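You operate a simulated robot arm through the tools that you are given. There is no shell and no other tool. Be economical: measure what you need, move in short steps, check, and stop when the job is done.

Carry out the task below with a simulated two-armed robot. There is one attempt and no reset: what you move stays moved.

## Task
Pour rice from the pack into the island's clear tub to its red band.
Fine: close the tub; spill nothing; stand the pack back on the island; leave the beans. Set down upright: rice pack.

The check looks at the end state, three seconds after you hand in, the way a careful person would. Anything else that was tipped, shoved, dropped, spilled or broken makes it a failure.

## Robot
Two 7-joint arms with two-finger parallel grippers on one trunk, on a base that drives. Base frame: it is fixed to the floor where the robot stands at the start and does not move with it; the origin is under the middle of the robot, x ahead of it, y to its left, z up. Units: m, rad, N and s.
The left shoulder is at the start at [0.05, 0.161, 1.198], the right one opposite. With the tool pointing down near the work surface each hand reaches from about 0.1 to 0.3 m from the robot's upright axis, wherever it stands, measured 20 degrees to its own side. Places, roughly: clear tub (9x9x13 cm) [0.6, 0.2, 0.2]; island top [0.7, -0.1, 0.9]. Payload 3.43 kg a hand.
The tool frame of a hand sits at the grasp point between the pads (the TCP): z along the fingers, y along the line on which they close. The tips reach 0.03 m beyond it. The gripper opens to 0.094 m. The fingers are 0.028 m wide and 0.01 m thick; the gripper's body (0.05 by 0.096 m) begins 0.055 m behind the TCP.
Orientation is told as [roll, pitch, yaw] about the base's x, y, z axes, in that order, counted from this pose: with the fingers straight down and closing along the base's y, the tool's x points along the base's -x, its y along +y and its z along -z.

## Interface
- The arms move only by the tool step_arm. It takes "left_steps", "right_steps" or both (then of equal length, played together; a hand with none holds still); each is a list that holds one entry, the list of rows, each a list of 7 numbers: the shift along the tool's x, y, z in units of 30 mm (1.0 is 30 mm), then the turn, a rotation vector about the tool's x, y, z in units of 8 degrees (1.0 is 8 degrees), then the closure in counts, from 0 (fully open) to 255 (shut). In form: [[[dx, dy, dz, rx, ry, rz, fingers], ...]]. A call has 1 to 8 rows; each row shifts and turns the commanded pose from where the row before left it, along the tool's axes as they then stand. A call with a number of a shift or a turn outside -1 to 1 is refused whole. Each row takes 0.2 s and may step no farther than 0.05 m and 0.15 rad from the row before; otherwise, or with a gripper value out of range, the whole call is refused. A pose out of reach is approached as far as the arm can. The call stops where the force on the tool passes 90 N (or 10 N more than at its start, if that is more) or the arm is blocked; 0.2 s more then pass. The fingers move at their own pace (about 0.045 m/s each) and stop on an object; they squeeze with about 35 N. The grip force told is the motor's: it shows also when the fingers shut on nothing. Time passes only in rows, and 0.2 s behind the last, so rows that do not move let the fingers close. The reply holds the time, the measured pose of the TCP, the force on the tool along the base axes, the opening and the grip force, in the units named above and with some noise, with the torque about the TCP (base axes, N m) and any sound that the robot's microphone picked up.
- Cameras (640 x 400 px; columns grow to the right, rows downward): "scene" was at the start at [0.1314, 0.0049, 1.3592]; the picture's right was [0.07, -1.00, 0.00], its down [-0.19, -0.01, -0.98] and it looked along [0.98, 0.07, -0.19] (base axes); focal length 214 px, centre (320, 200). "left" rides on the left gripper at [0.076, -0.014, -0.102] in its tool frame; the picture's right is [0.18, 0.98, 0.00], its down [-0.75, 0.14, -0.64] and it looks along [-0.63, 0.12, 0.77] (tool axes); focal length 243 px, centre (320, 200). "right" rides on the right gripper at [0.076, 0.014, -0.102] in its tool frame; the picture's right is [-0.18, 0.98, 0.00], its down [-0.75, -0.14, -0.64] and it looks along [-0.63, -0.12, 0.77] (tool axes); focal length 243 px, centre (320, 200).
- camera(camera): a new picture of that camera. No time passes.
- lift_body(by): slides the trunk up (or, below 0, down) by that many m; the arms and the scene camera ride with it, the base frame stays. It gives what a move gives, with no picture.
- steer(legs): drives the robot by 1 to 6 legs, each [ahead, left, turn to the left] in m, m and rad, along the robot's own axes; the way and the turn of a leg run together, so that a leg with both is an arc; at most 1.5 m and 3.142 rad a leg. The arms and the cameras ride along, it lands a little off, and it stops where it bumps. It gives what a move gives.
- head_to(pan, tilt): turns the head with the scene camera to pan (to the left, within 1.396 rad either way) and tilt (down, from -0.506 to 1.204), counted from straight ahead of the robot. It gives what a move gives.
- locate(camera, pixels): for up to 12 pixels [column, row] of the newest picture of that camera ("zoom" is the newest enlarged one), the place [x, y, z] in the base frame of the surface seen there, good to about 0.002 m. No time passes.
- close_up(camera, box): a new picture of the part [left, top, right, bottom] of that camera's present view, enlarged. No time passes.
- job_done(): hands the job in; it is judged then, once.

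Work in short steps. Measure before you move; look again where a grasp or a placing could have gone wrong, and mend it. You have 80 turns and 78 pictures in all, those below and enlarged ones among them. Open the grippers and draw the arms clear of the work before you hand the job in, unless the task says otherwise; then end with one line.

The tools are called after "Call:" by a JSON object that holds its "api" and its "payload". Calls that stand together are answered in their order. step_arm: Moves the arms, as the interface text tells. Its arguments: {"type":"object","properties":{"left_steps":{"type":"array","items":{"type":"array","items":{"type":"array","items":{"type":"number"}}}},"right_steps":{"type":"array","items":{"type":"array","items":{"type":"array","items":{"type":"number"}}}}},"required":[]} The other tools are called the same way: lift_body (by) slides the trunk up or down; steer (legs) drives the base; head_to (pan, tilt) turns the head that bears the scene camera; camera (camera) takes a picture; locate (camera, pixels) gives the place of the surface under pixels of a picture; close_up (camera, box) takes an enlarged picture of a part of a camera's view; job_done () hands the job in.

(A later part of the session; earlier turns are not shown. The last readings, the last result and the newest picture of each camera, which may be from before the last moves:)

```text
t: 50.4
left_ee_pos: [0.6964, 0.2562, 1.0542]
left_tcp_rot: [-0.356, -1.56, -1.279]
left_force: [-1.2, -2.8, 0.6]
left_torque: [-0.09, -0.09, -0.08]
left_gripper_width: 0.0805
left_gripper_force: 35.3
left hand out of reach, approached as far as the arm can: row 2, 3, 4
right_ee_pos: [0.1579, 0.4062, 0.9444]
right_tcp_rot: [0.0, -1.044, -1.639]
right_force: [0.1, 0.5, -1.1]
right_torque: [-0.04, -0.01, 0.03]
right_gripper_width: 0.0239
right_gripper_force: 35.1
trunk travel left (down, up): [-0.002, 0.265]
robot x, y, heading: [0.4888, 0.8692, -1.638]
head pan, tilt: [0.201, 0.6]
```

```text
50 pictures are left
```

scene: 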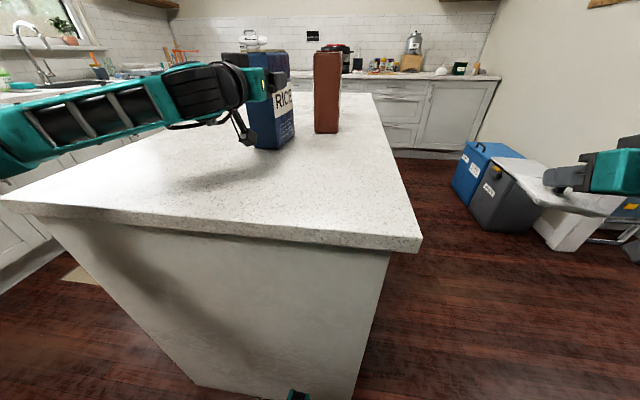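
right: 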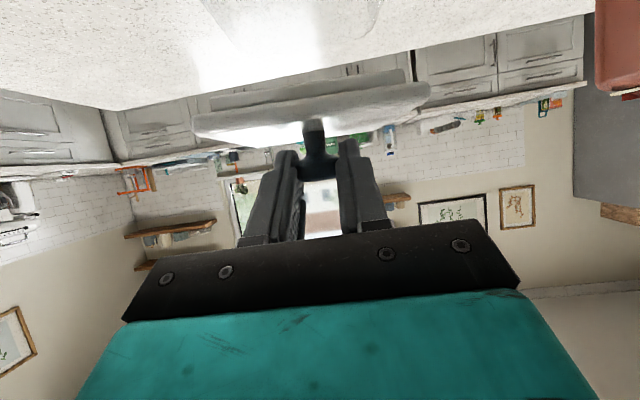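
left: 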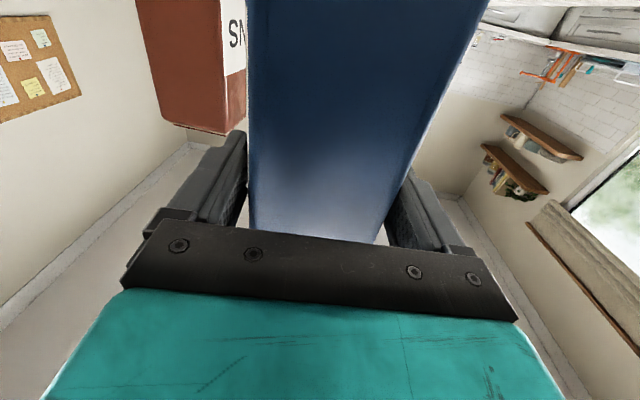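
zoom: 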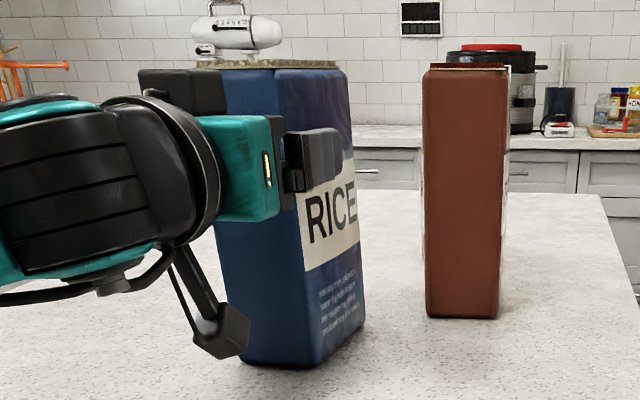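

The hand slid sideways because the horizontal low pose is at the edge of reach. I'll open, retract, raise the trunk some and re-grip with the tool tilted ~22° down, which reaches better.

Call:
{"api": "step_arm", "payload": {"left_steps": [[[0, 0, 0, 0, 0, 0, 0], [0, 0, 0, 0, 0, 0, 0], [0, 0, -1, 0, 0, 0, 0], [0, 0, -1, 0, 0, 0, 0], [0, 0, -1, 0, 0, 0, 0], [0, 0, -1, 0, 0, 0, 0], [0, 0, -1, 0, 0, 0, 0]]]}}

Call:
{"api": "lift_body", "payload": {"by": 0.12}}

Call:
{"api": "step_arm", "payload": {"left_steps": [[[0, 0, 0, 0, 1, 0, 0], [0, 0, 0, 0, 1, 0, 0], [0, 0, 0, 0, 0.75, 0, 0]]]}}

Call:
{"api": "camera", "payload": {"camera": "scene"}}

```text
t: 52.0
left_ee_pos: [0.7084, 0.4046, 1.0523]
left_tcp_rot: [-1.268, -1.568, -0.37]
left_force: [0.4, -0.5, 0.1]
left_torque: [-0.01, -0.01, -0.03]
left_gripper_width: 0.094
left_gripper_force: 0.1
right_ee_pos: [0.1581, 0.4073, 0.9427]
right_tcp_rot: [-0.001, -1.044, -1.636]
right_force: [0.5, -0.3, -0.5]
right_torque: [0.03, 0.01, 0.03]
right_gripper_width: 0.0239
right_gripper_force: 35.3
trunk travel left (down, up): [-0.002, 0.265]
robot x, y, heading: [0.4931, 0.8683, -1.633]
head pan, tilt: [0.201, 0.6]
```

```text
t: 53.5
left_ee_pos: [0.7061, 0.4052, 1.1718]
left_tcp_rot: [-1.154, -1.567, -0.483]
left_force: [-0.3, -0.3, -0.3]
left_torque: [-0.02, 0.0, 0.0]
left_gripper_width: 0.0939
left_gripper_force: 0.1
right_ee_pos: [0.1592, 0.4064, 1.0633]
right_tcp_rot: [0.0, -1.045, -1.635]
right_force: [-0.2, 1.0, -0.7]
right_torque: [-0.01, -0.02, -0.03]
right_gripper_width: 0.0235
right_gripper_force: 34.4
trunk travel left (down, up): [-0.122, 0.145]
robot x, y, heading: [0.4941, 0.8706, -1.632]
head pan, tilt: [0.201, 0.6]
```

```text
t: 54.3
left_ee_pos: [0.7078, 0.4052, 1.1727]
left_tcp_rot: [-0.009, -1.182, -1.628]
left_force: [-1.1, 0.5, 0.1]
left_torque: [-0.02, -0.01, 0.02]
left_gripper_width: 0.094
left_gripper_force: 0.0
right_ee_pos: [0.158, 0.4067, 1.0635]
right_tcp_rot: [0.0, -1.042, -1.635]
right_force: [0.6, 0.1, -0.2]
right_torque: [0.04, -0.01, 0.0]
right_gripper_width: 0.0238
right_gripper_force: 35.4
trunk travel left (down, up): [-0.122, 0.145]
robot x, y, heading: [0.491, 0.8705, -1.631]
head pan, tilt: [0.201, 0.6]
```

```text
49 pictures are left
```

scene: 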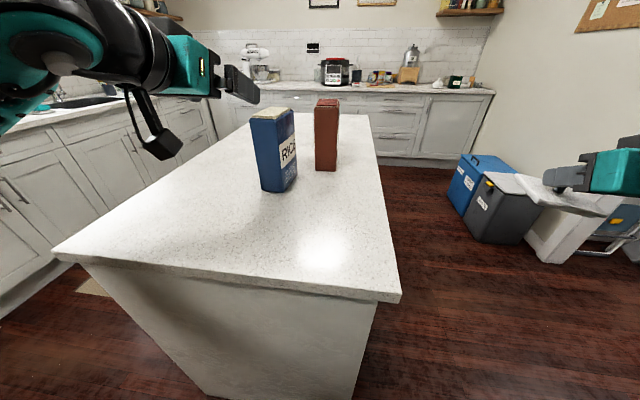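

Pitch is now −1.18 (68°). Re-measure the pack.

Call:
{"api": "close_up", "payload": {"camera": "scene", "box": [230, 85, 350, 200]}}

Call:
{"api": "locate", "payload": {"camera": "scene", "pixels": [[252, 128], [262, 128], [273, 128], [280, 128], [293, 120], [258, 170], [270, 170], [252, 117], [274, 117], [292, 109], [265, 109], [262, 185]]}}

```text
3.48 times, centred on (290, 142) of scene
```

zoom: 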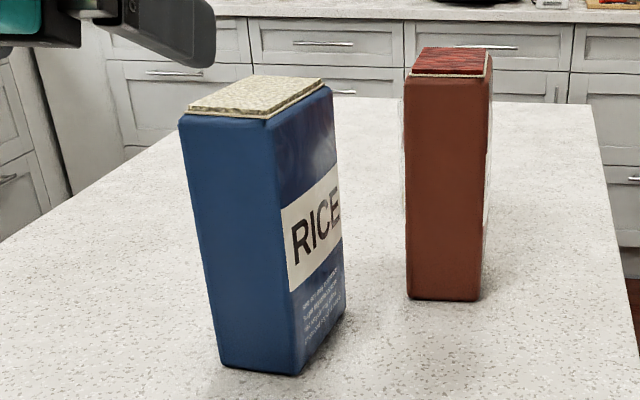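

```text
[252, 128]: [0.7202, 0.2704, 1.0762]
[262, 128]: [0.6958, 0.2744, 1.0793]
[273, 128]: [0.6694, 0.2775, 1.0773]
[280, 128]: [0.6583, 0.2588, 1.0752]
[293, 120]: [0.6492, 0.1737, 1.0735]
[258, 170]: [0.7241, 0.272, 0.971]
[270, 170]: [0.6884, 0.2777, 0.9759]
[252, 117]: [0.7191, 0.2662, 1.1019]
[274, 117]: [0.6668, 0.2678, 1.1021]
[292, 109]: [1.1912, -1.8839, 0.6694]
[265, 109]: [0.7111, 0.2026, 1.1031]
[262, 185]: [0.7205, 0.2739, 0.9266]
```

Pack now: left face centre ≈(0.694,0.2745), yaw ≈ −7°, upright. Drive 0.055 m closer with a −0.06 rad turn to align.

Call:
{"api": "steer", "payload": {"legs": [[0.055, 0, -0.06]]}}

```text
t: 55.3
left_ee_pos: [0.6756, 0.3695, 1.1725]
left_tcp_rot: [-0.009, -1.184, -1.685]
left_force: [-0.2, -0.5, 0.4]
left_torque: [-0.02, 0.0, 0.02]
left_gripper_width: 0.0942
left_gripper_force: 0.1
right_ee_pos: [0.1301, 0.4019, 1.0629]
right_tcp_rot: [-0.001, -1.044, -1.693]
right_force: [-0.7, 1.2, -0.7]
right_torque: [0.0, -0.02, 0.01]
right_gripper_width: 0.0237
right_gripper_force: 35.2
trunk travel left (down, up): [-0.122, 0.145]
robot x, y, heading: [0.4866, 0.846, -1.687]
head pan, tilt: [0.201, 0.6]
```

Tool yaw −1.685 matches. Move to a pre-grasp at (0.700,0.334,1.03).

Call:
{"api": "step_arm", "payload": {"left_steps": [[[0.8, 0.19, 0.56, 0, 0, 0, 0], [0.8, 0.19, 0.56, 0, 0, 0, 0], [0.8, 0.19, 0.56, 0, 0, 0, 0], [0.8, 0.19, 0.56, 0, 0, 0, 0], [0.8, 0.19, 0.56, 0, 0, 0, 0]]]}}

Call:
{"api": "camera", "payload": {"camera": "left"}}

Call:
{"api": "camera", "payload": {"camera": "scene"}}

```text
t: 56.5
left_ee_pos: [0.7008, 0.3326, 1.0278]
left_tcp_rot: [-0.014, -1.185, -1.683]
left_force: [-0.1, 0.0, -0.3]
left_torque: [-0.02, 0.02, -0.01]
left_gripper_width: 0.0939
left_gripper_force: 0.0
right_ee_pos: [0.128, 0.4015, 1.0643]
right_tcp_rot: [0.001, -1.043, -1.693]
right_force: [-0.2, -0.1, -0.4]
right_torque: [0.01, -0.03, -0.02]
right_gripper_width: 0.0239
right_gripper_force: 34.6
trunk travel left (down, up): [-0.122, 0.145]
robot x, y, heading: [0.4879, 0.8449, -1.687]
head pan, tilt: [0.201, 0.6]
```

```text
47 pictures are left
```

left: 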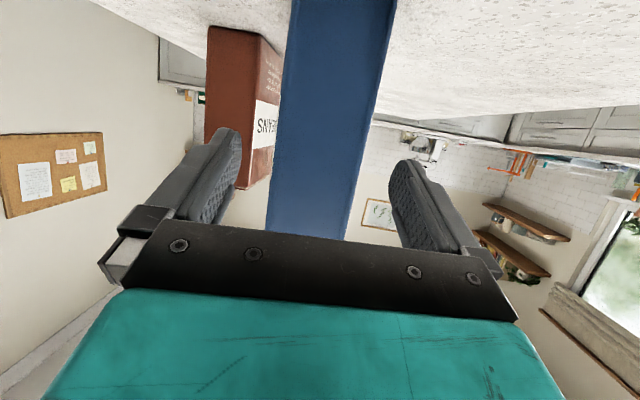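

```text
46 pictures are left
```

scene: 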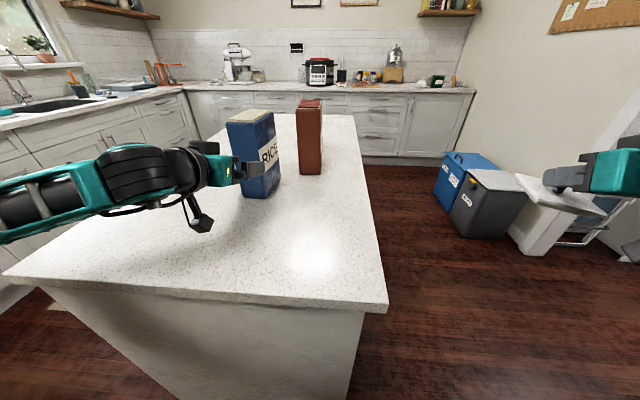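

Reach is fine and the pack is centred between the fingers. Advance horizontally 0.096 m without closing, then verify.

Call:
{"api": "step_arm", "payload": {"left_steps": [[[-0.302, 0, 0.74, 0, 0, 0, 0], [-0.302, 0, 0.74, 0, 0, 0, 0], [-0.302, 0, 0.74, 0, 0, 0, 0], [-0.302, 0, 0.74, 0, 0, 0, 0]]]}}

Call:
{"api": "camera", "payload": {"camera": "left"}}

Call:
{"api": "close_up", "payload": {"camera": "scene", "box": [170, 90, 350, 220]}}

```text
t: 57.5
left_ee_pos: [0.6888, 0.2399, 1.0317]
left_tcp_rot: [-0.008, -1.186, -1.686]
left_force: [0.3, 1.7, 0.4]
left_torque: [-0.15, 0.0, 0.05]
left_gripper_width: 0.0942
left_gripper_force: 0.0
right_ee_pos: [0.1287, 0.4024, 1.0636]
right_tcp_rot: [-0.001, -1.045, -1.694]
right_force: [0.6, -0.2, -0.4]
right_torque: [0.01, -0.02, 0.0]
right_gripper_width: 0.0238
right_gripper_force: 34.6
trunk travel left (down, up): [-0.122, 0.145]
robot x, y, heading: [0.4871, 0.8424, -1.69]
head pan, tilt: [0.201, 0.6]
```

```text
45 pictures are left
```

left: 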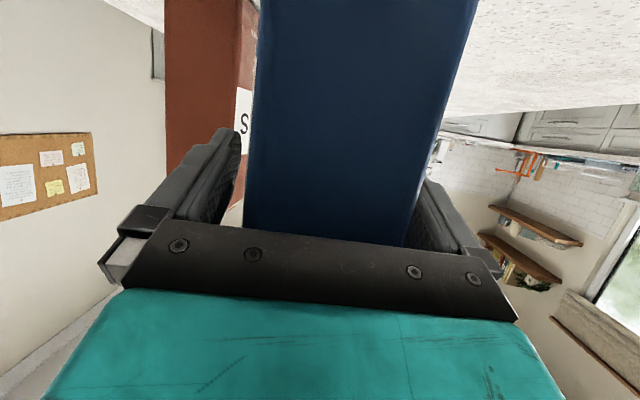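

```text
3.08 times, centred on (260, 155) of scene
```

zoom: 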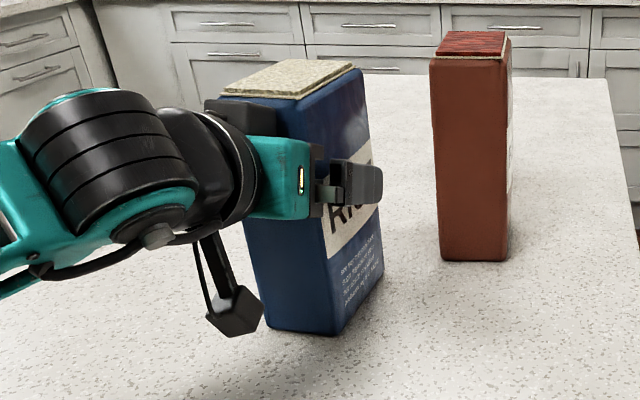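

Hand lightly touches the pack face (1.7 N). Back 3 mm and close.

Call:
{"api": "step_arm", "payload": {"left_steps": [[[0.04, 0, -0.09, 0, 0, 0, 0], [0, 0, 0, 0, 0, 0, 255], [0, 0, 0, 0, 0, 0, 255], [0, 0, 0, 0, 0, 0, 255], [0, 0, 0, 0, 0, 0, 255], [0, 0, 0, 0, 0, 0, 255]]]}}

Call:
{"api": "camera", "payload": {"camera": "left"}}

```text
t: 58.9
left_ee_pos: [0.6907, 0.2411, 1.0306]
left_tcp_rot: [-0.012, -1.185, -1.684]
left_force: [2.2, 0.1, 0.7]
left_torque: [-0.4, -0.5, 0.21]
left_gripper_width: 0.0797
left_gripper_force: 35.0
right_ee_pos: [0.1278, 0.4021, 1.0639]
right_tcp_rot: [0.0, -1.044, -1.693]
right_force: [0.1, 0.6, -0.4]
right_torque: [-0.01, -0.01, -0.01]
right_gripper_width: 0.0237
right_gripper_force: 35.2
trunk travel left (down, up): [-0.122, 0.145]
robot x, y, heading: [0.491, 0.8486, -1.692]
head pan, tilt: [0.201, 0.6]
```

```text
43 pictures are left
```

left: 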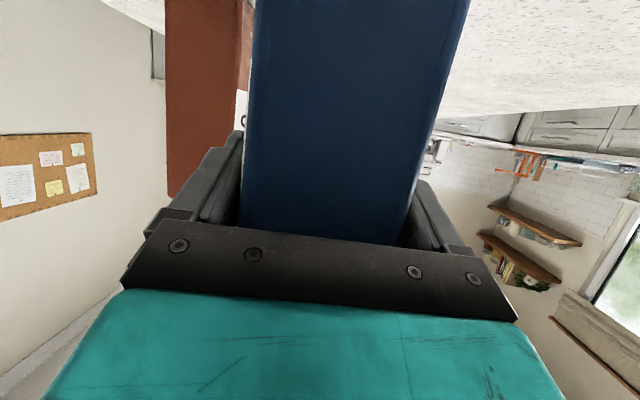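

Grip firm at 79.7 mm (the pack is ~0.08 thick). Lift 2 cm and check for slip.

Call:
{"api": "step_arm", "payload": {"left_steps": [[[-0.154, 0, -0.063, 0, 0, 0, 255], [-0.154, 0, -0.063, 0, 0, 0, 255], [-0.309, 0, -0.126, 0, 0, 0, 255], [0, 0, 0, 0, 0, 0, 255]]]}}

Call:
{"api": "camera", "payload": {"camera": "scene"}}

```text
t: 59.9
left_ee_pos: [0.6902, 0.2395, 1.0475]
left_tcp_rot: [-0.012, -1.184, -1.683]
left_force: [0.4, -0.4, -5.9]
left_torque: [0.15, 0.0, -0.05]
left_gripper_width: 0.0794
left_gripper_force: 35.4
right_ee_pos: [0.1289, 0.4028, 1.0633]
right_tcp_rot: [-0.001, -1.045, -1.689]
right_force: [1.0, -0.7, -0.5]
right_torque: [0.0, 0.02, -0.01]
right_gripper_width: 0.0238
right_gripper_force: 34.7
trunk travel left (down, up): [-0.122, 0.145]
robot x, y, heading: [0.4887, 0.846, -1.694]
head pan, tilt: [0.201, 0.6]
```

```text
42 pictures are left
```

scene: 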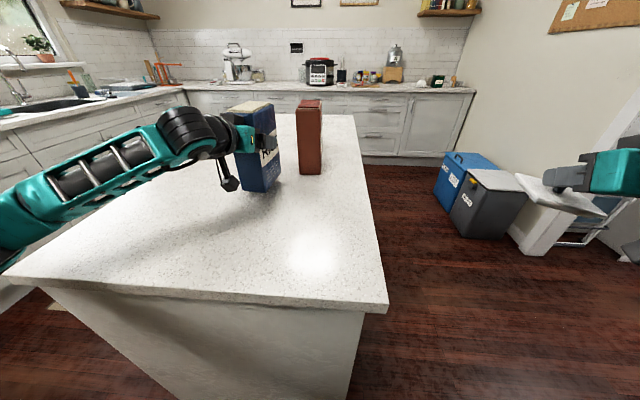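

Load 5.9 N, no slip. Raise the trunk, back off, and retract the arm so the pack rides close.

Call:
{"api": "lift_body", "payload": {"by": 0.14}}

Call:
{"api": "steer", "payload": {"legs": [[-0.27, 0, 0]]}}

Call:
{"api": "step_arm", "payload": {"left_steps": [[[0.356, 0, -0.875, 0, 0, 0, 255], [0.356, 0, -0.875, 0, 0, 0, 255], [0.356, 0, -0.875, 0, 0, 0, 255], [0.356, 0, -0.875, 0, 0, 0, 255], [0.356, 0, -0.875, 0, 0, 0, 255], [0.356, 0, -0.875, 0, 0, 0, 255]]]}}

Call:
{"api": "camera", "payload": {"camera": "scene"}}

```text
t: 61.5
left_ee_pos: [0.69, 0.2385, 1.1878]
left_tcp_rot: [-0.011, -1.182, -1.682]
left_force: [-0.3, -0.3, -5.6]
left_torque: [0.14, -0.06, -0.02]
left_gripper_width: 0.0792
left_gripper_force: 35.4
right_ee_pos: [0.1289, 0.4033, 1.2036]
right_tcp_rot: [-0.001, -1.044, -1.692]
right_force: [-0.3, 0.3, -0.8]
right_torque: [0.03, -0.01, -0.03]
right_gripper_width: 0.0238
right_gripper_force: 34.7
trunk travel left (down, up): [-0.262, 0.005]
robot x, y, heading: [0.4884, 0.8445, -1.686]
head pan, tilt: [0.201, 0.6]
```

```text
t: 63.4
left_ee_pos: [0.7225, 0.4986, 1.1896]
left_tcp_rot: [-0.009, -1.185, -1.681]
left_force: [-0.4, 0.4, -6.3]
left_torque: [0.13, -0.02, 0.03]
left_gripper_width: 0.0794
left_gripper_force: 34.9
right_ee_pos: [0.1614, 0.6598, 1.2041]
right_tcp_rot: [0.0, -1.043, -1.691]
right_force: [0.4, -0.5, 0.5]
right_torque: [0.02, -0.01, 0.0]
right_gripper_width: 0.0236
right_gripper_force: 34.8
trunk travel left (down, up): [-0.262, 0.005]
robot x, y, heading: [0.5211, 1.104, -1.687]
head pan, tilt: [0.201, 0.6]
```

```text
t: 64.8
left_ee_pos: [0.743, 0.6328, 1.193]
left_tcp_rot: [-0.011, -1.183, -1.68]
left_force: [-0.5, 0.1, -6.1]
left_torque: [0.14, 0.0, 0.0]
left_gripper_width: 0.0792
left_gripper_force: 35.5
left hand out of reach, approached as far as the arm can: row 5, 6
right_ee_pos: [0.161, 0.6596, 1.2026]
right_tcp_rot: [0.001, -1.044, -1.69]
right_force: [-1.0, -0.3, -0.3]
right_torque: [0.01, 0.02, -0.01]
right_gripper_width: 0.0236
right_gripper_force: 35.0
trunk travel left (down, up): [-0.262, 0.005]
robot x, y, heading: [0.5179, 1.1036, -1.691]
head pan, tilt: [0.201, 0.6]
```

```text
41 pictures are left
```

scene: 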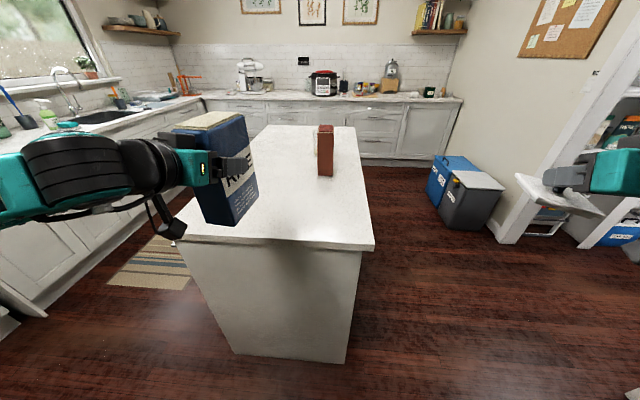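

Pack held upright, bottom at ~1.07. Turn to heading 0, back up, and drive to in front of the tub (pack passes clear of the beans at x≈0.41).

Call:
{"api": "steer", "payload": {"legs": [[0, 0, 1.69]]}}

Call:
{"api": "steer", "payload": {"legs": [[-0.56, 0, 0]]}}

```text
t: 69.2
left_ee_pos: [0.9683, 1.3692, 1.1922]
left_tcp_rot: [-0.012, -1.183, -0.022]
left_force: [-0.1, -0.3, -6.2]
left_torque: [-0.01, 0.14, 0.01]
left_gripper_width: 0.0793
left_gripper_force: 34.7
right_ee_pos: [0.9945, 0.7873, 1.2028]
right_tcp_rot: [-0.001, -1.044, -0.03]
right_force: [-0.2, -0.4, -0.3]
right_torque: [-0.01, -0.02, -0.04]
right_gripper_width: 0.0234
right_gripper_force: 34.4
trunk travel left (down, up): [-0.262, 0.005]
robot x, y, heading: [0.5182, 1.1022, -0.03]
head pan, tilt: [0.201, 0.6]
```

```text
t: 72.4
left_ee_pos: [0.4078, 1.3869, 1.1925]
left_tcp_rot: [-0.012, -1.183, -0.014]
left_force: [-0.7, -0.4, -6.3]
left_torque: [-0.02, 0.15, 0.03]
left_gripper_width: 0.0793
left_gripper_force: 35.7
right_ee_pos: [0.437, 0.8044, 1.204]
right_tcp_rot: [0.0, -1.043, -0.024]
right_force: [-0.5, 0.5, -0.4]
right_torque: [0.02, -0.02, -0.05]
right_gripper_width: 0.0237
right_gripper_force: 34.8
trunk travel left (down, up): [-0.262, 0.005]
robot x, y, heading: [-0.0372, 1.1176, -0.021]
head pan, tilt: [0.201, 0.6]
```

Now drive 1.49 m to the right.

Call:
{"api": "steer", "payload": {"legs": [[0, -1.49, 0]]}}

Call:
{"api": "head_to", "payload": {"pan": 0.3, "tilt": 0.55}}

Call:
{"api": "camera", "payload": {"camera": "scene"}}

```text
t: 85.3
left_ee_pos: [0.3835, -0.0557, 1.1927]
left_tcp_rot: [-0.011, -1.182, 0.003]
left_force: [1.2, 0.0, -6.1]
left_torque: [-0.03, 0.13, -0.01]
left_gripper_width: 0.0793
left_gripper_force: 34.6
right_ee_pos: [0.4226, -0.6385, 1.2033]
right_tcp_rot: [0.0, -1.044, -0.007]
right_force: [0.6, -0.7, -0.5]
right_torque: [0.0, 0.01, -0.01]
right_gripper_width: 0.0236
right_gripper_force: 35.0
trunk travel left (down, up): [-0.262, 0.005]
robot x, y, heading: [-0.0634, -0.3301, -0.005]
head pan, tilt: [0.201, 0.6]
```

```text
t: 86.0
left_ee_pos: [0.3835, -0.0551, 1.1923]
left_tcp_rot: [-0.013, -1.181, 0.004]
left_force: [0.8, -0.4, -5.5]
left_torque: [-0.03, 0.12, 0.01]
left_gripper_width: 0.0792
left_gripper_force: 35.1
right_ee_pos: [0.4225, -0.638, 1.2035]
right_tcp_rot: [0.0, -1.045, -0.007]
right_force: [-0.2, -0.2, 0.3]
right_torque: [-0.01, 0.0, 0.01]
right_gripper_width: 0.024
right_gripper_force: 34.9
trunk travel left (down, up): [-0.262, 0.005]
robot x, y, heading: [-0.0553, -0.3321, -0.001]
head pan, tilt: [0.3, 0.55]
```

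```text
40 pictures are left
```

scene: 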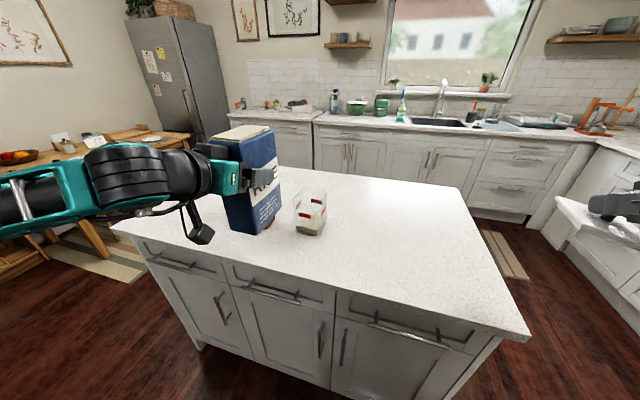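

Good view: tub at (310,212), pack at (255,180). Zoom to measure the tub rim corners and pack lip.

Call:
{"api": "close_up", "payload": {"camera": "scene", "box": [220, 115, 340, 245]}}

```text
3.08 times, centred on (280, 180) of scene
```

zoom: 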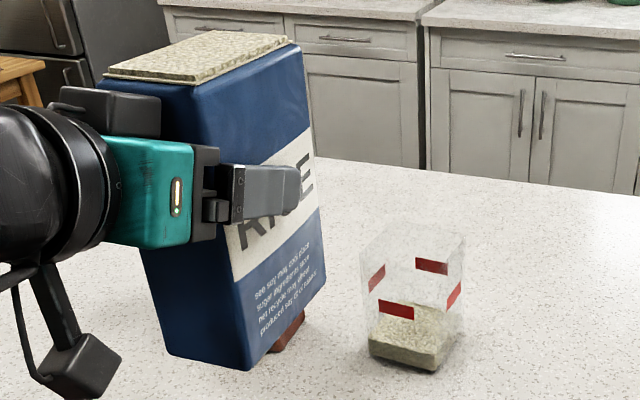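

Call:
{"api": "locate", "payload": {"camera": "zoom", "pixels": [[397, 310], [432, 266], [377, 277], [454, 296], [416, 234], [365, 248], [447, 265], [290, 40], [195, 82], [105, 76], [205, 33], [300, 50]]}}

```text
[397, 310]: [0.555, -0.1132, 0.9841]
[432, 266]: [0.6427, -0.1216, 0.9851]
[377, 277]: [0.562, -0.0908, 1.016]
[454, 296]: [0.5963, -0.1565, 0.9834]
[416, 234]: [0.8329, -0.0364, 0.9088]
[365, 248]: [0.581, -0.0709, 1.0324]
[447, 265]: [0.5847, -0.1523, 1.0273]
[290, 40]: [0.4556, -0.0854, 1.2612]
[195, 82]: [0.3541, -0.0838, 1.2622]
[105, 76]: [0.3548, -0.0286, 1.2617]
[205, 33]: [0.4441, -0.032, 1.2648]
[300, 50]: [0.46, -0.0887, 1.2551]
```

Tub centre ≈(0.599,−0.116), yaw −5°, band centre z 0.984, rim ≈1.038. The mouth's front lip is 0.075 ahead and 0.068 above the TCP. Drive so the lip sits over the tub.

Call:
{"api": "steer", "payload": {"legs": [[0.1, -0.06, 0]]}}

Call:
{"api": "camera", "payload": {"camera": "scene"}}

```text
t: 87.2
left_ee_pos: [0.4809, -0.1131, 1.1924]
left_tcp_rot: [-0.009, -1.182, 0.004]
left_force: [0.2, -0.3, -6.3]
left_torque: [-0.02, 0.17, 0.0]
left_gripper_width: 0.0792
left_gripper_force: 34.6
right_ee_pos: [0.5208, -0.6975, 1.2038]
right_tcp_rot: [0.0, -1.041, -0.005]
right_force: [-0.2, -0.9, -1.3]
right_torque: [-0.01, 0.02, 0.04]
right_gripper_width: 0.0235
right_gripper_force: 34.9
trunk travel left (down, up): [-0.262, 0.005]
robot x, y, heading: [0.0385, -0.3886, -0.001]
head pan, tilt: [0.3, 0.55]
```

```text
38 pictures are left
```

scene: 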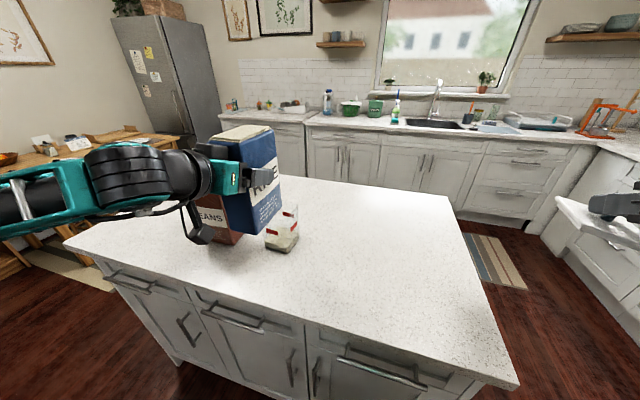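

Lip now at x≈0.556, mouth centred at y≈−0.115. Move in 2.4 cm and tilt to ~24° while lowering, keeping the lip over the tub.

Call:
{"api": "step_arm", "payload": {"left_steps": [[[-0.24, -0.03, 0.767, 0, 0, 0, 255], [0.42, 0, -0.15, 0, 1, 0, 255], [0.98, 0, 0.3, 0, 1, 0, 255], [0.94, 0, 0.53, 0, 1, 0, 255]]]}}

Call:
{"api": "close_up", "payload": {"camera": "scene", "box": [170, 105, 350, 265]}}

```text
t: 88.2
left_ee_pos: [0.4833, -0.1158, 1.1188]
left_tcp_rot: [-0.004, -0.76, -0.001]
left_force: [-0.3, 0.5, -6.2]
left_torque: [-0.03, 0.07, -0.01]
left_gripper_width: 0.0792
left_gripper_force: 34.8
right_ee_pos: [0.52, -0.6962, 1.2034]
right_tcp_rot: [0.0, -1.043, -0.003]
right_force: [0.1, -0.3, -0.5]
right_torque: [0.0, 0.01, -0.01]
right_gripper_width: 0.0236
right_gripper_force: 35.0
trunk travel left (down, up): [-0.262, 0.005]
robot x, y, heading: [0.0357, -0.3949, 0.0]
head pan, tilt: [0.3, 0.55]
```

```text
2.50 times, centred on (260, 185) of scene
```

zoom: 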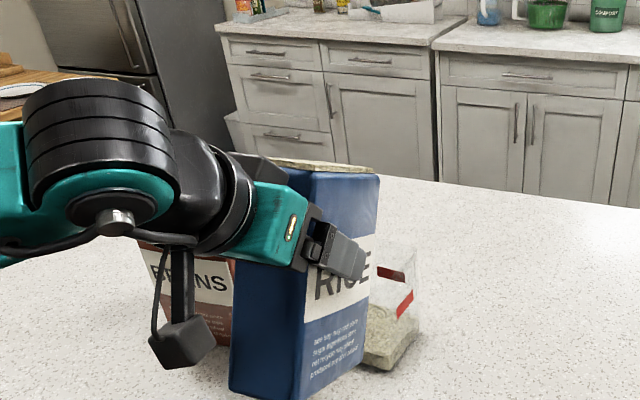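

No flow yet at 24°. Check the lip position, then tilt on to 32°.

Call:
{"api": "locate", "payload": {"camera": "zoom", "pixels": [[376, 174], [372, 182], [318, 168], [365, 300], [300, 398]]}}

Call:
{"api": "step_arm", "payload": {"left_steps": [[[0.47, 0, 0.33, 0, 1, 0, 255], [0, 0, 0, 0, 0, 0, 255]]]}}

Call:
{"api": "close_up", "payload": {"camera": "scene", "box": [170, 105, 350, 265]}}

```text
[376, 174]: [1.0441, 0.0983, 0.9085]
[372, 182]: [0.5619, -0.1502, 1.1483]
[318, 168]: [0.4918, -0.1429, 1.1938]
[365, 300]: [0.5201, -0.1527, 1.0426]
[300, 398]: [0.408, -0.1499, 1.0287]
```

```text
t: 88.8
left_ee_pos: [0.4807, -0.1145, 1.1025]
left_tcp_rot: [-0.007, -0.622, -0.002]
left_force: [-0.8, 0.7, -5.9]
left_torque: [-0.03, 0.04, 0.0]
left_gripper_width: 0.0794
left_gripper_force: 35.1
right_ee_pos: [0.5202, -0.6957, 1.2031]
right_tcp_rot: [-0.001, -1.044, -0.003]
right_force: [-0.8, 0.6, -0.5]
right_torque: [0.03, 0.03, 0.0]
right_gripper_width: 0.0235
right_gripper_force: 35.5
trunk travel left (down, up): [-0.262, 0.005]
robot x, y, heading: [0.0369, -0.3917, -0.001]
head pan, tilt: [0.3, 0.55]
```

```text
2.50 times, centred on (260, 185) of scene
```

zoom: 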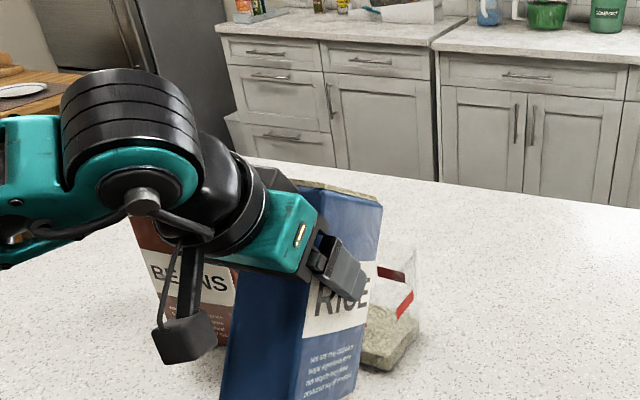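

No flow at 32° yet. Tilt to 40° with a slight forward shift.

Call:
{"api": "step_arm", "payload": {"left_steps": [[[-0.11, 0, 0.25, 0, 1, 0, 255], [0, 0, 0, 0, 0, 0, 255]]]}}

Call:
{"api": "close_up", "payload": {"camera": "scene", "box": [170, 105, 350, 265]}}

```text
t: 89.4
left_ee_pos: [0.4865, -0.1142, 1.0981]
left_tcp_rot: [-0.005, -0.482, -0.003]
left_force: [0.1, -0.1, -6.5]
left_torque: [0.0, 0.03, -0.03]
left_gripper_width: 0.0794
left_gripper_force: 34.8
right_ee_pos: [0.52, -0.6962, 1.2032]
right_tcp_rot: [-0.001, -1.045, -0.004]
right_force: [-0.5, 0.3, -0.6]
right_torque: [0.03, -0.03, 0.04]
right_gripper_width: 0.0234
right_gripper_force: 34.4
trunk travel left (down, up): [-0.262, 0.005]
robot x, y, heading: [0.0394, -0.3939, -0.007]
head pan, tilt: [0.3, 0.55]
```

```text
2.50 times, centred on (260, 185) of scene
```

zoom: 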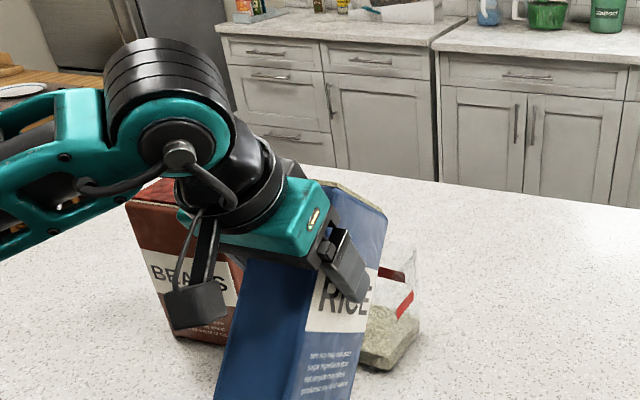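

Still no flow at 40°. Tilt to 48°.

Call:
{"api": "step_arm", "payload": {"left_steps": [[[-0.03, 0, -0.06, 0, 1, 0, 255], [0, 0, 0, 0, 0, 0, 255], [0, 0, 0, 0, 0, 0, 255]]]}}

Call:
{"api": "close_up", "payload": {"camera": "scene", "box": [220, 145, 340, 260]}}

```text
t: 90.2
left_ee_pos: [0.4871, -0.1148, 1.0992]
left_tcp_rot: [-0.003, -0.344, -0.004]
left_force: [0.6, 0.0, -4.9]
left_torque: [0.01, -0.04, -0.01]
left_gripper_width: 0.0794
left_gripper_force: 35.4
right_ee_pos: [0.5205, -0.6961, 1.2027]
right_tcp_rot: [0.0, -1.043, -0.002]
right_force: [-0.2, 0.8, -0.1]
right_torque: [-0.01, -0.01, 0.0]
right_gripper_width: 0.0236
right_gripper_force: 35.4
trunk travel left (down, up): [-0.262, 0.005]
robot x, y, heading: [0.0372, -0.3898, 0.0]
head pan, tilt: [0.3, 0.55]
```

```text
3.48 times, centred on (280, 202) of scene
```

zoom: 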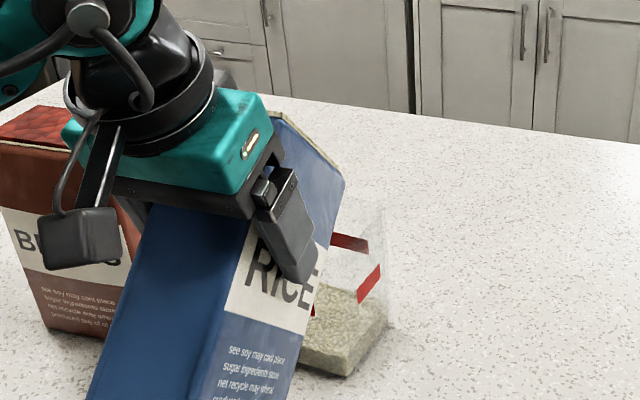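

Load reads 4.9 N (from ~6.1); perhaps flow has begun. Measure the tub's surface level and check the force again.

Call:
{"api": "locate", "payload": {"camera": "zoom", "pixels": [[355, 310], [340, 330], [365, 325], [342, 190], [338, 180], [370, 285]]}}

Call:
{"api": "step_arm", "payload": {"left_steps": [[[0, 0, 0, 0, 0, 0, 255], [0, 0, 0, 0, 0, 0, 255]]]}}

Call:
{"api": "close_up", "payload": {"camera": "scene", "box": [220, 145, 340, 260]}}

```text
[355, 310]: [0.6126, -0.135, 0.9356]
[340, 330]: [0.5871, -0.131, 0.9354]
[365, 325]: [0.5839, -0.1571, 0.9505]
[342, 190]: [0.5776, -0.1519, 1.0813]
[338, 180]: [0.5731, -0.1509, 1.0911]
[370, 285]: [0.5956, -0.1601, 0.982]
```

```text
t: 90.8
left_ee_pos: [0.4867, -0.1149, 1.0987]
left_tcp_rot: [-0.006, -0.344, -0.003]
left_force: [-0.8, 0.3, -6.3]
left_torque: [-0.01, -0.01, 0.02]
left_gripper_width: 0.0794
left_gripper_force: 34.6
right_ee_pos: [0.5205, -0.6963, 1.2028]
right_tcp_rot: [0.001, -1.046, -0.003]
right_force: [-0.5, -0.6, 0.0]
right_torque: [0.01, -0.01, 0.02]
right_gripper_width: 0.0238
right_gripper_force: 34.6
trunk travel left (down, up): [-0.262, 0.005]
robot x, y, heading: [0.0375, -0.3955, -0.001]
head pan, tilt: [0.3, 0.55]
```

```text
3.48 times, centred on (280, 202) of scene
```

zoom: 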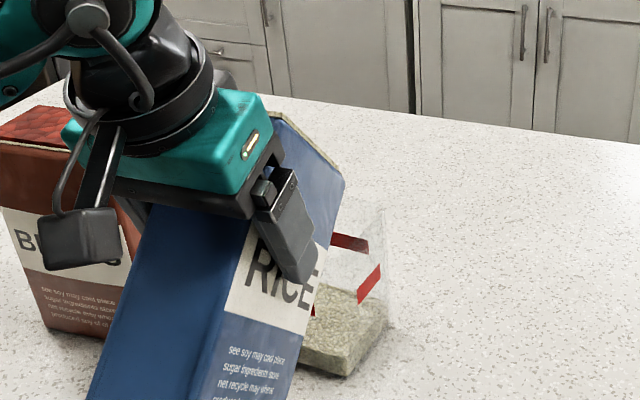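

No change (surface 0.9355, lip at (0.578,1.085)). Continue in 4° steps.

Call:
{"api": "step_arm", "payload": {"left_steps": [[[-0.1, 0, -0.12, 0, 0.5, 0, 255], [0, 0, 0, 0, 0, 0, 255], [-0.1, 0, -0.12, 0, 0.5, 0, 255], [0, 0, 0, 0, 0, 0, 255]]]}}

Call:
{"api": "close_up", "payload": {"camera": "scene", "box": [220, 145, 340, 260]}}

```text
t: 91.8
left_ee_pos: [0.4915, -0.1154, 1.109]
left_tcp_rot: [-0.003, -0.204, -0.006]
left_force: [0.2, 0.0, -6.0]
left_torque: [0.0, -0.03, -0.01]
left_gripper_width: 0.0794
left_gripper_force: 34.8
right_ee_pos: [0.5199, -0.6952, 1.203]
right_tcp_rot: [-0.004, -1.043, -0.002]
right_force: [-0.2, -0.1, -0.6]
right_torque: [-0.03, 0.01, 0.01]
right_gripper_width: 0.0238
right_gripper_force: 34.7
trunk travel left (down, up): [-0.262, 0.005]
robot x, y, heading: [0.0377, -0.3945, 0.001]
head pan, tilt: [0.3, 0.55]
```

```text
3.48 times, centred on (280, 202) of scene
```

zoom: 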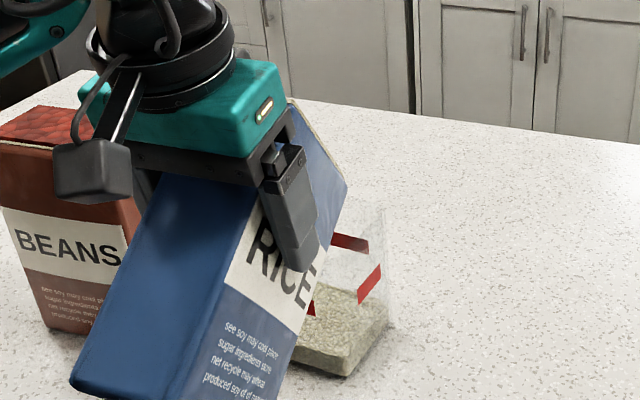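

Still none at 56°. Continue to 64° in half steps.

Call:
{"api": "step_arm", "payload": {"left_steps": [[[-0.1, 0, -0.13, 0, 0.5, 0, 255], [0, 0, 0, 0, 0, 0, 255], [-0.1, 0, -0.13, 0, 0.5, 0, 255], [0, 0, 0, 0, 0, 0, 255]]]}}

Call:
{"api": "close_up", "payload": {"camera": "scene", "box": [220, 145, 340, 260]}}

```text
t: 92.8
left_ee_pos: [0.4946, -0.1149, 1.1171]
left_tcp_rot: [-0.006, -0.063, -0.006]
left_force: [0.3, 0.4, -6.6]
left_torque: [0.0, -0.06, -0.02]
left_gripper_width: 0.0791
left_gripper_force: 35.0
right_ee_pos: [0.5209, -0.6965, 1.2031]
right_tcp_rot: [-0.002, -1.043, -0.004]
right_force: [-0.3, 0.1, 0.0]
right_torque: [-0.01, -0.04, 0.02]
right_gripper_width: 0.0239
right_gripper_force: 34.9
trunk travel left (down, up): [-0.262, 0.005]
robot x, y, heading: [0.0386, -0.3933, -0.001]
head pan, tilt: [0.3, 0.55]
```

```text
3.48 times, centred on (280, 202) of scene
```

zoom: 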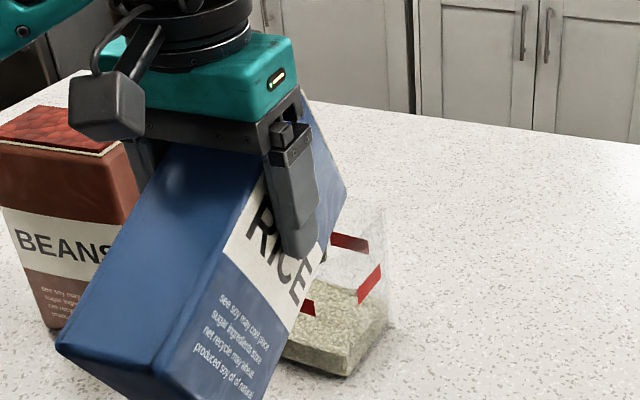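

The surface seems slightly changed; measure it, wait 0.4 s and look again.

Call:
{"api": "locate", "payload": {"camera": "zoom", "pixels": [[355, 305], [340, 325], [330, 300], [345, 185], [338, 215], [310, 390]]}}

Call:
{"api": "step_arm", "payload": {"left_steps": [[[0, 0, 0, 0, 0, 0, 255], [0, 0, 0, 0, 0, 0, 255], [0, 0, 0, 0, 0, 0, 255]]]}}

Call:
{"api": "close_up", "payload": {"camera": "scene", "box": [250, 180, 320, 255]}}

```text
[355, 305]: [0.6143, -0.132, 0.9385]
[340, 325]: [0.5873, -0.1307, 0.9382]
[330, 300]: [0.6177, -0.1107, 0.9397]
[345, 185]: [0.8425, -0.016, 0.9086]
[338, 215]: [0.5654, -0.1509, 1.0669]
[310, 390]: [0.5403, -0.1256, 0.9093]
```

```text
t: 93.6
left_ee_pos: [0.4961, -0.1142, 1.1184]
left_tcp_rot: [-0.002, -0.066, -0.005]
left_force: [0.3, 0.6, -5.4]
left_torque: [0.01, -0.1, 0.02]
left_gripper_width: 0.0791
left_gripper_force: 35.0
right_ee_pos: [0.5202, -0.6969, 1.2026]
right_tcp_rot: [0.001, -1.045, -0.004]
right_force: [-0.3, 0.4, -0.4]
right_torque: [0.0, 0.03, -0.02]
right_gripper_width: 0.0238
right_gripper_force: 34.9
trunk travel left (down, up): [-0.262, 0.005]
robot x, y, heading: [0.0364, -0.3918, -0.009]
head pan, tilt: [0.3, 0.55]
```

```text
5.33 times, centred on (285, 218) of scene
```

zoom: 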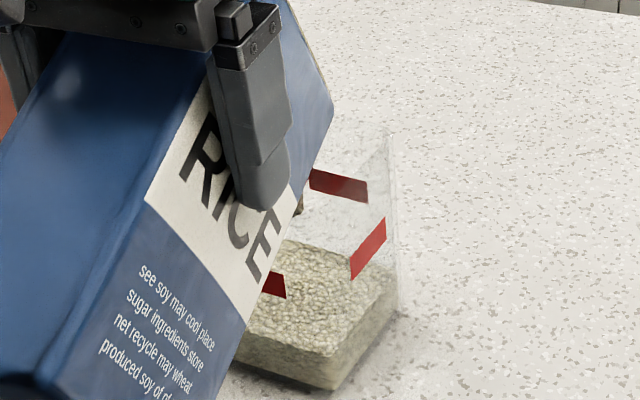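

Flow has begun; the surface is rising. Measure the level now and after a further short wait to get the rate.

Call:
{"api": "locate", "payload": {"camera": "zoom", "pixels": [[340, 270], [330, 310], [290, 270], [331, 115]]}}

Call:
{"api": "step_arm", "payload": {"left_steps": [[[0, 0, 0, 0, 0, 0, 255], [0, 0, 0, 0, 0, 0, 255], [0, 0, 0, 0, 0, 0, 255]]]}}

Call:
{"api": "close_up", "payload": {"camera": "scene", "box": [250, 180, 320, 255]}}

Call:
{"api": "locate", "payload": {"camera": "zoom", "pixels": [[340, 270], [330, 310], [290, 270], [331, 115]]}}

```text
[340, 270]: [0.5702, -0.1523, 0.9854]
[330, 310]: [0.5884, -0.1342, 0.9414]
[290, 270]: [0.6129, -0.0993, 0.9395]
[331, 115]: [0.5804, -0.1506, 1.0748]
```

```text
t: 94.4
left_ee_pos: [0.495, -0.1163, 1.1181]
left_tcp_rot: [-0.002, -0.066, -0.005]
left_force: [-0.2, 0.3, -6.6]
left_torque: [0.0, -0.04, -0.02]
left_gripper_width: 0.0793
left_gripper_force: 34.4
right_ee_pos: [0.5211, -0.6965, 1.2029]
right_tcp_rot: [-0.002, -1.044, -0.005]
right_force: [-0.4, 0.1, -0.6]
right_torque: [-0.02, -0.01, -0.02]
right_gripper_width: 0.0235
right_gripper_force: 35.0
trunk travel left (down, up): [-0.262, 0.005]
robot x, y, heading: [0.0384, -0.3964, -0.004]
head pan, tilt: [0.3, 0.55]
```

```text
5.33 times, centred on (285, 218) of scene
```

zoom: 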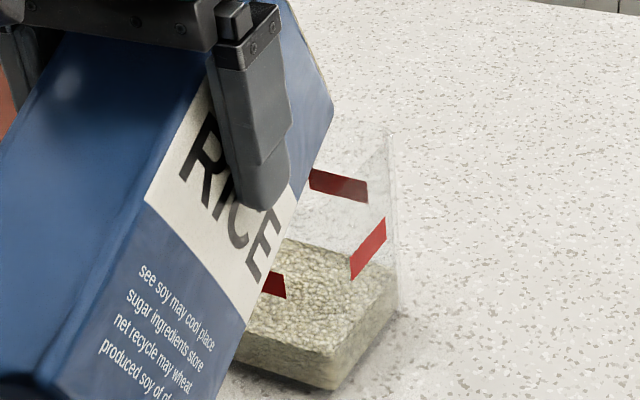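

```text
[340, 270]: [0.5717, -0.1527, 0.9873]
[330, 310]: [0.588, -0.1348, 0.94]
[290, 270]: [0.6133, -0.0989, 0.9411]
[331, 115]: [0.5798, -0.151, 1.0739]
```

Flow settles at each angle (level now ≈0.941). Tilt to 72° in half steps with waits.

Call:
{"api": "step_arm", "payload": {"left_steps": [[[-0.1, 0, -0.11, 0, 0.5, 0, 255], [0, 0, 0, 0, 0, 0, 255], [0, 0, 0, 0, 0, 0, 255], [-0.1, 0, -0.13, 0, 0.5, 0, 255], [0, 0, 0, 0, 0, 0, 255], [0, 0, 0, 0, 0, 0, 255], [0, 0, 0, 0, 0, 0, 255]]]}}

Call:
{"api": "close_up", "payload": {"camera": "scene", "box": [250, 180, 320, 255]}}

Call:
{"api": "locate", "payload": {"camera": "zoom", "pixels": [[330, 260], [330, 300], [300, 260], [331, 115]]}}

```text
t: 96.0
left_ee_pos: [0.5009, -0.1153, 1.1241]
left_tcp_rot: [-0.004, 0.074, -0.004]
left_force: [-0.4, -0.1, -5.6]
left_torque: [-0.01, -0.1, -0.01]
left_gripper_width: 0.0794
left_gripper_force: 34.5
right_ee_pos: [0.5202, -0.696, 1.2028]
right_tcp_rot: [0.0, -1.044, -0.004]
right_force: [-0.2, 0.4, -0.3]
right_torque: [0.01, -0.03, -0.01]
right_gripper_width: 0.0237
right_gripper_force: 35.3
trunk travel left (down, up): [-0.262, 0.005]
robot x, y, heading: [0.0395, -0.3903, -0.007]
head pan, tilt: [0.3, 0.55]
```

```text
5.33 times, centred on (285, 218) of scene
```

zoom: 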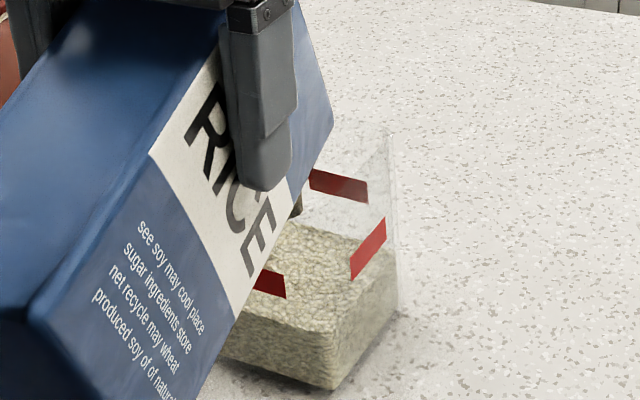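

```text
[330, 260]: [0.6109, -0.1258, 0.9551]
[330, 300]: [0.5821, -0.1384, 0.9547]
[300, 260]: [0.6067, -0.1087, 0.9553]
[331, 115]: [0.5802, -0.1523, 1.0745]
```

Level 0.955 and still streaming. Wait and recheck.

Call:
{"api": "step_arm", "payload": {"left_steps": [[[0, 0, 0, 0, 0, 0, 255], [0, 0, 0, 0, 0, 0, 255], [0, 0, 0, 0, 0, 0, 255], [0, 0, 0, 0, 0, 0, 255]]]}}

Call:
{"api": "close_up", "payload": {"camera": "scene", "box": [250, 180, 320, 255]}}

Call:
{"api": "locate", "payload": {"camera": "zoom", "pixels": [[330, 260], [330, 300], [300, 260]]}}

```text
t: 97.0
left_ee_pos: [0.5016, -0.1155, 1.1235]
left_tcp_rot: [-0.004, 0.075, -0.005]
left_force: [-0.8, 0.2, -5.3]
left_torque: [-0.01, -0.09, -0.03]
left_gripper_width: 0.0795
left_gripper_force: 35.3
right_ee_pos: [0.5202, -0.6963, 1.2045]
right_tcp_rot: [-0.001, -1.043, -0.005]
right_force: [-0.6, -0.1, -0.4]
right_torque: [0.03, 0.01, -0.01]
right_gripper_width: 0.0236
right_gripper_force: 34.9
trunk travel left (down, up): [-0.262, 0.005]
robot x, y, heading: [0.0404, -0.39, 0.0]
head pan, tilt: [0.3, 0.55]
```

```text
5.33 times, centred on (285, 218) of scene
```

zoom: 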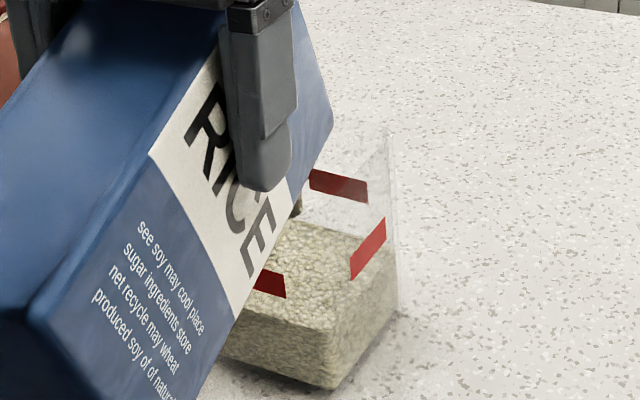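

```text
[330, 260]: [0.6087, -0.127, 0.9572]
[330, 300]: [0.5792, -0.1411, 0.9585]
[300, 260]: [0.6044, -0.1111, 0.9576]
```

Level ≈0.958, nearly settled. Another 4° with waits.

Call:
{"api": "step_arm", "payload": {"left_steps": [[[-0.12, 0, -0.18, 0, 0.5, 0, 255], [0, 0, 0, 0, 0, 0, 255], [0, 0, 0, 0, 0, 0, 255], [0, 0, 0, 0, 0, 0, 255], [0, 0, 0, 0, 0, 0, 255], [0, 0, 0, 0, 0, 0, 255]]]}}

Call:
{"api": "close_up", "payload": {"camera": "scene", "box": [250, 180, 320, 255]}}

Call:
{"api": "locate", "payload": {"camera": "zoom", "pixels": [[330, 260], [330, 290], [310, 250], [331, 115]]}}

```text
t: 98.4
left_ee_pos: [0.5049, -0.1165, 1.1276]
left_tcp_rot: [-0.002, 0.143, -0.005]
left_force: [1.1, -0.4, -4.3]
left_torque: [-0.01, -0.06, -0.02]
left_gripper_width: 0.0791
left_gripper_force: 35.5
right_ee_pos: [0.5203, -0.6957, 1.2025]
right_tcp_rot: [0.0, -1.044, -0.004]
right_force: [0.1, 0.3, -0.6]
right_torque: [0.03, -0.02, -0.01]
right_gripper_width: 0.0236
right_gripper_force: 34.8
trunk travel left (down, up): [-0.262, 0.005]
robot x, y, heading: [0.0383, -0.3925, -0.009]
head pan, tilt: [0.3, 0.55]
```

```text
5.33 times, centred on (285, 218) of scene
```

zoom: 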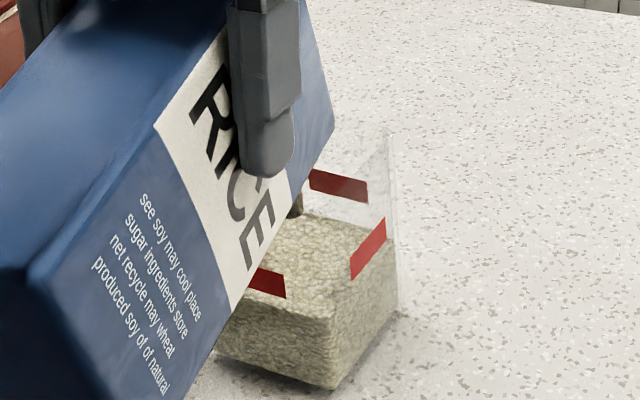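

```text
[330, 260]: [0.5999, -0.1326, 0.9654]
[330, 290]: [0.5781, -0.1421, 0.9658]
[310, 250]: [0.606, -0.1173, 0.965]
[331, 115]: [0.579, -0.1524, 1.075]
```

Level 0.9655, target ≈0.984. Another 4°.

Call:
{"api": "step_arm", "payload": {"left_steps": [[[-0.12, 0, -0.18, 0, 0.5, 0, 255], [0, 0, 0, 0, 0, 0, 255], [0, 0, 0, 0, 0, 0, 255], [0, 0, 0, 0, 0, 0, 255], [0, 0, 0, 0, 0, 0, 255], [0, 0, 0, 0, 0, 0, 255]]]}}

Call:
{"api": "close_up", "payload": {"camera": "scene", "box": [250, 180, 320, 255]}}

Call:
{"api": "locate", "payload": {"camera": "zoom", "pixels": [[330, 250], [335, 280], [310, 240], [366, 248]]}}

```text
t: 99.8
left_ee_pos: [0.5097, -0.1157, 1.1336]
left_tcp_rot: [-0.004, 0.216, -0.005]
left_force: [0.3, 0.3, -3.9]
left_torque: [-0.01, -0.12, 0.01]
left_gripper_width: 0.0793
left_gripper_force: 34.7
right_ee_pos: [0.5212, -0.6965, 1.204]
right_tcp_rot: [0.0, -1.043, -0.003]
right_force: [0.8, 0.5, 0.0]
right_torque: [0.0, -0.04, 0.02]
right_gripper_width: 0.0237
right_gripper_force: 34.8
trunk travel left (down, up): [-0.262, 0.005]
robot x, y, heading: [0.0395, -0.3915, -0.006]
head pan, tilt: [0.3, 0.55]
```

```text
5.33 times, centred on (285, 218) of scene
```

zoom: 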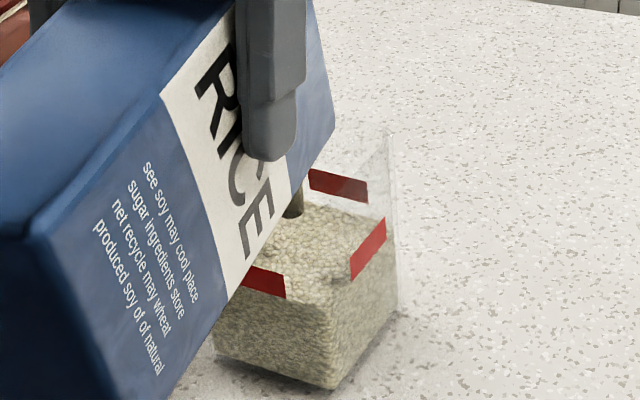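

```text
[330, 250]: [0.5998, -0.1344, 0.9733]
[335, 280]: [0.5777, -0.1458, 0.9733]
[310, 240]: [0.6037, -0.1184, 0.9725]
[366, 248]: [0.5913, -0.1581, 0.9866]
```

Level 0.973, stream still visible at (293,205). Wait 0.8 s.

Call:
{"api": "step_arm", "payload": {"left_steps": [[[0, 0, 0, 0, 0, 0, 255], [0, 0, 0, 0, 0, 0, 255], [0, 0, 0, 0, 0, 0, 255]]]}}

Call:
{"api": "close_up", "payload": {"camera": "scene", "box": [250, 180, 320, 255]}}

Call:
{"api": "locate", "payload": {"camera": "zoom", "pixels": [[330, 250], [335, 275], [310, 240], [385, 222], [353, 278], [367, 265], [283, 297], [268, 265]]}}

```text
t: 100.6
left_ee_pos: [0.5092, -0.1152, 1.134]
left_tcp_rot: [-0.005, 0.216, -0.006]
left_force: [0.3, -1.0, -3.6]
left_torque: [-0.02, -0.11, -0.01]
left_gripper_width: 0.0791
left_gripper_force: 35.2
right_ee_pos: [0.5216, -0.6958, 1.2035]
right_tcp_rot: [-0.001, -1.045, -0.003]
right_force: [-0.4, 0.2, -0.1]
right_torque: [-0.01, -0.03, -0.01]
right_gripper_width: 0.0238
right_gripper_force: 35.1
trunk travel left (down, up): [-0.262, 0.005]
robot x, y, heading: [0.038, -0.3941, 0.001]
head pan, tilt: [0.3, 0.55]
```

```text
5.33 times, centred on (285, 218) of scene
```

zoom: 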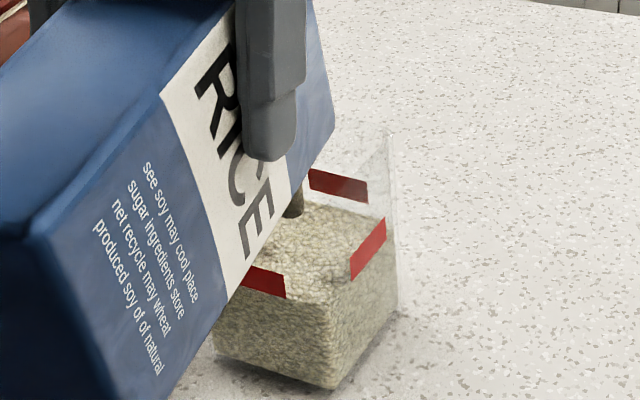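

```text
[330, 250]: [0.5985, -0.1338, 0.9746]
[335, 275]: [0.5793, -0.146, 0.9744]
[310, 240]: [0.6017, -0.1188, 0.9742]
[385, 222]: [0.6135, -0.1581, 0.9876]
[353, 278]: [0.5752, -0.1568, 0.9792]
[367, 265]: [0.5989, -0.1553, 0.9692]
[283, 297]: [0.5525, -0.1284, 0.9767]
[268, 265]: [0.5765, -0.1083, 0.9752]
```

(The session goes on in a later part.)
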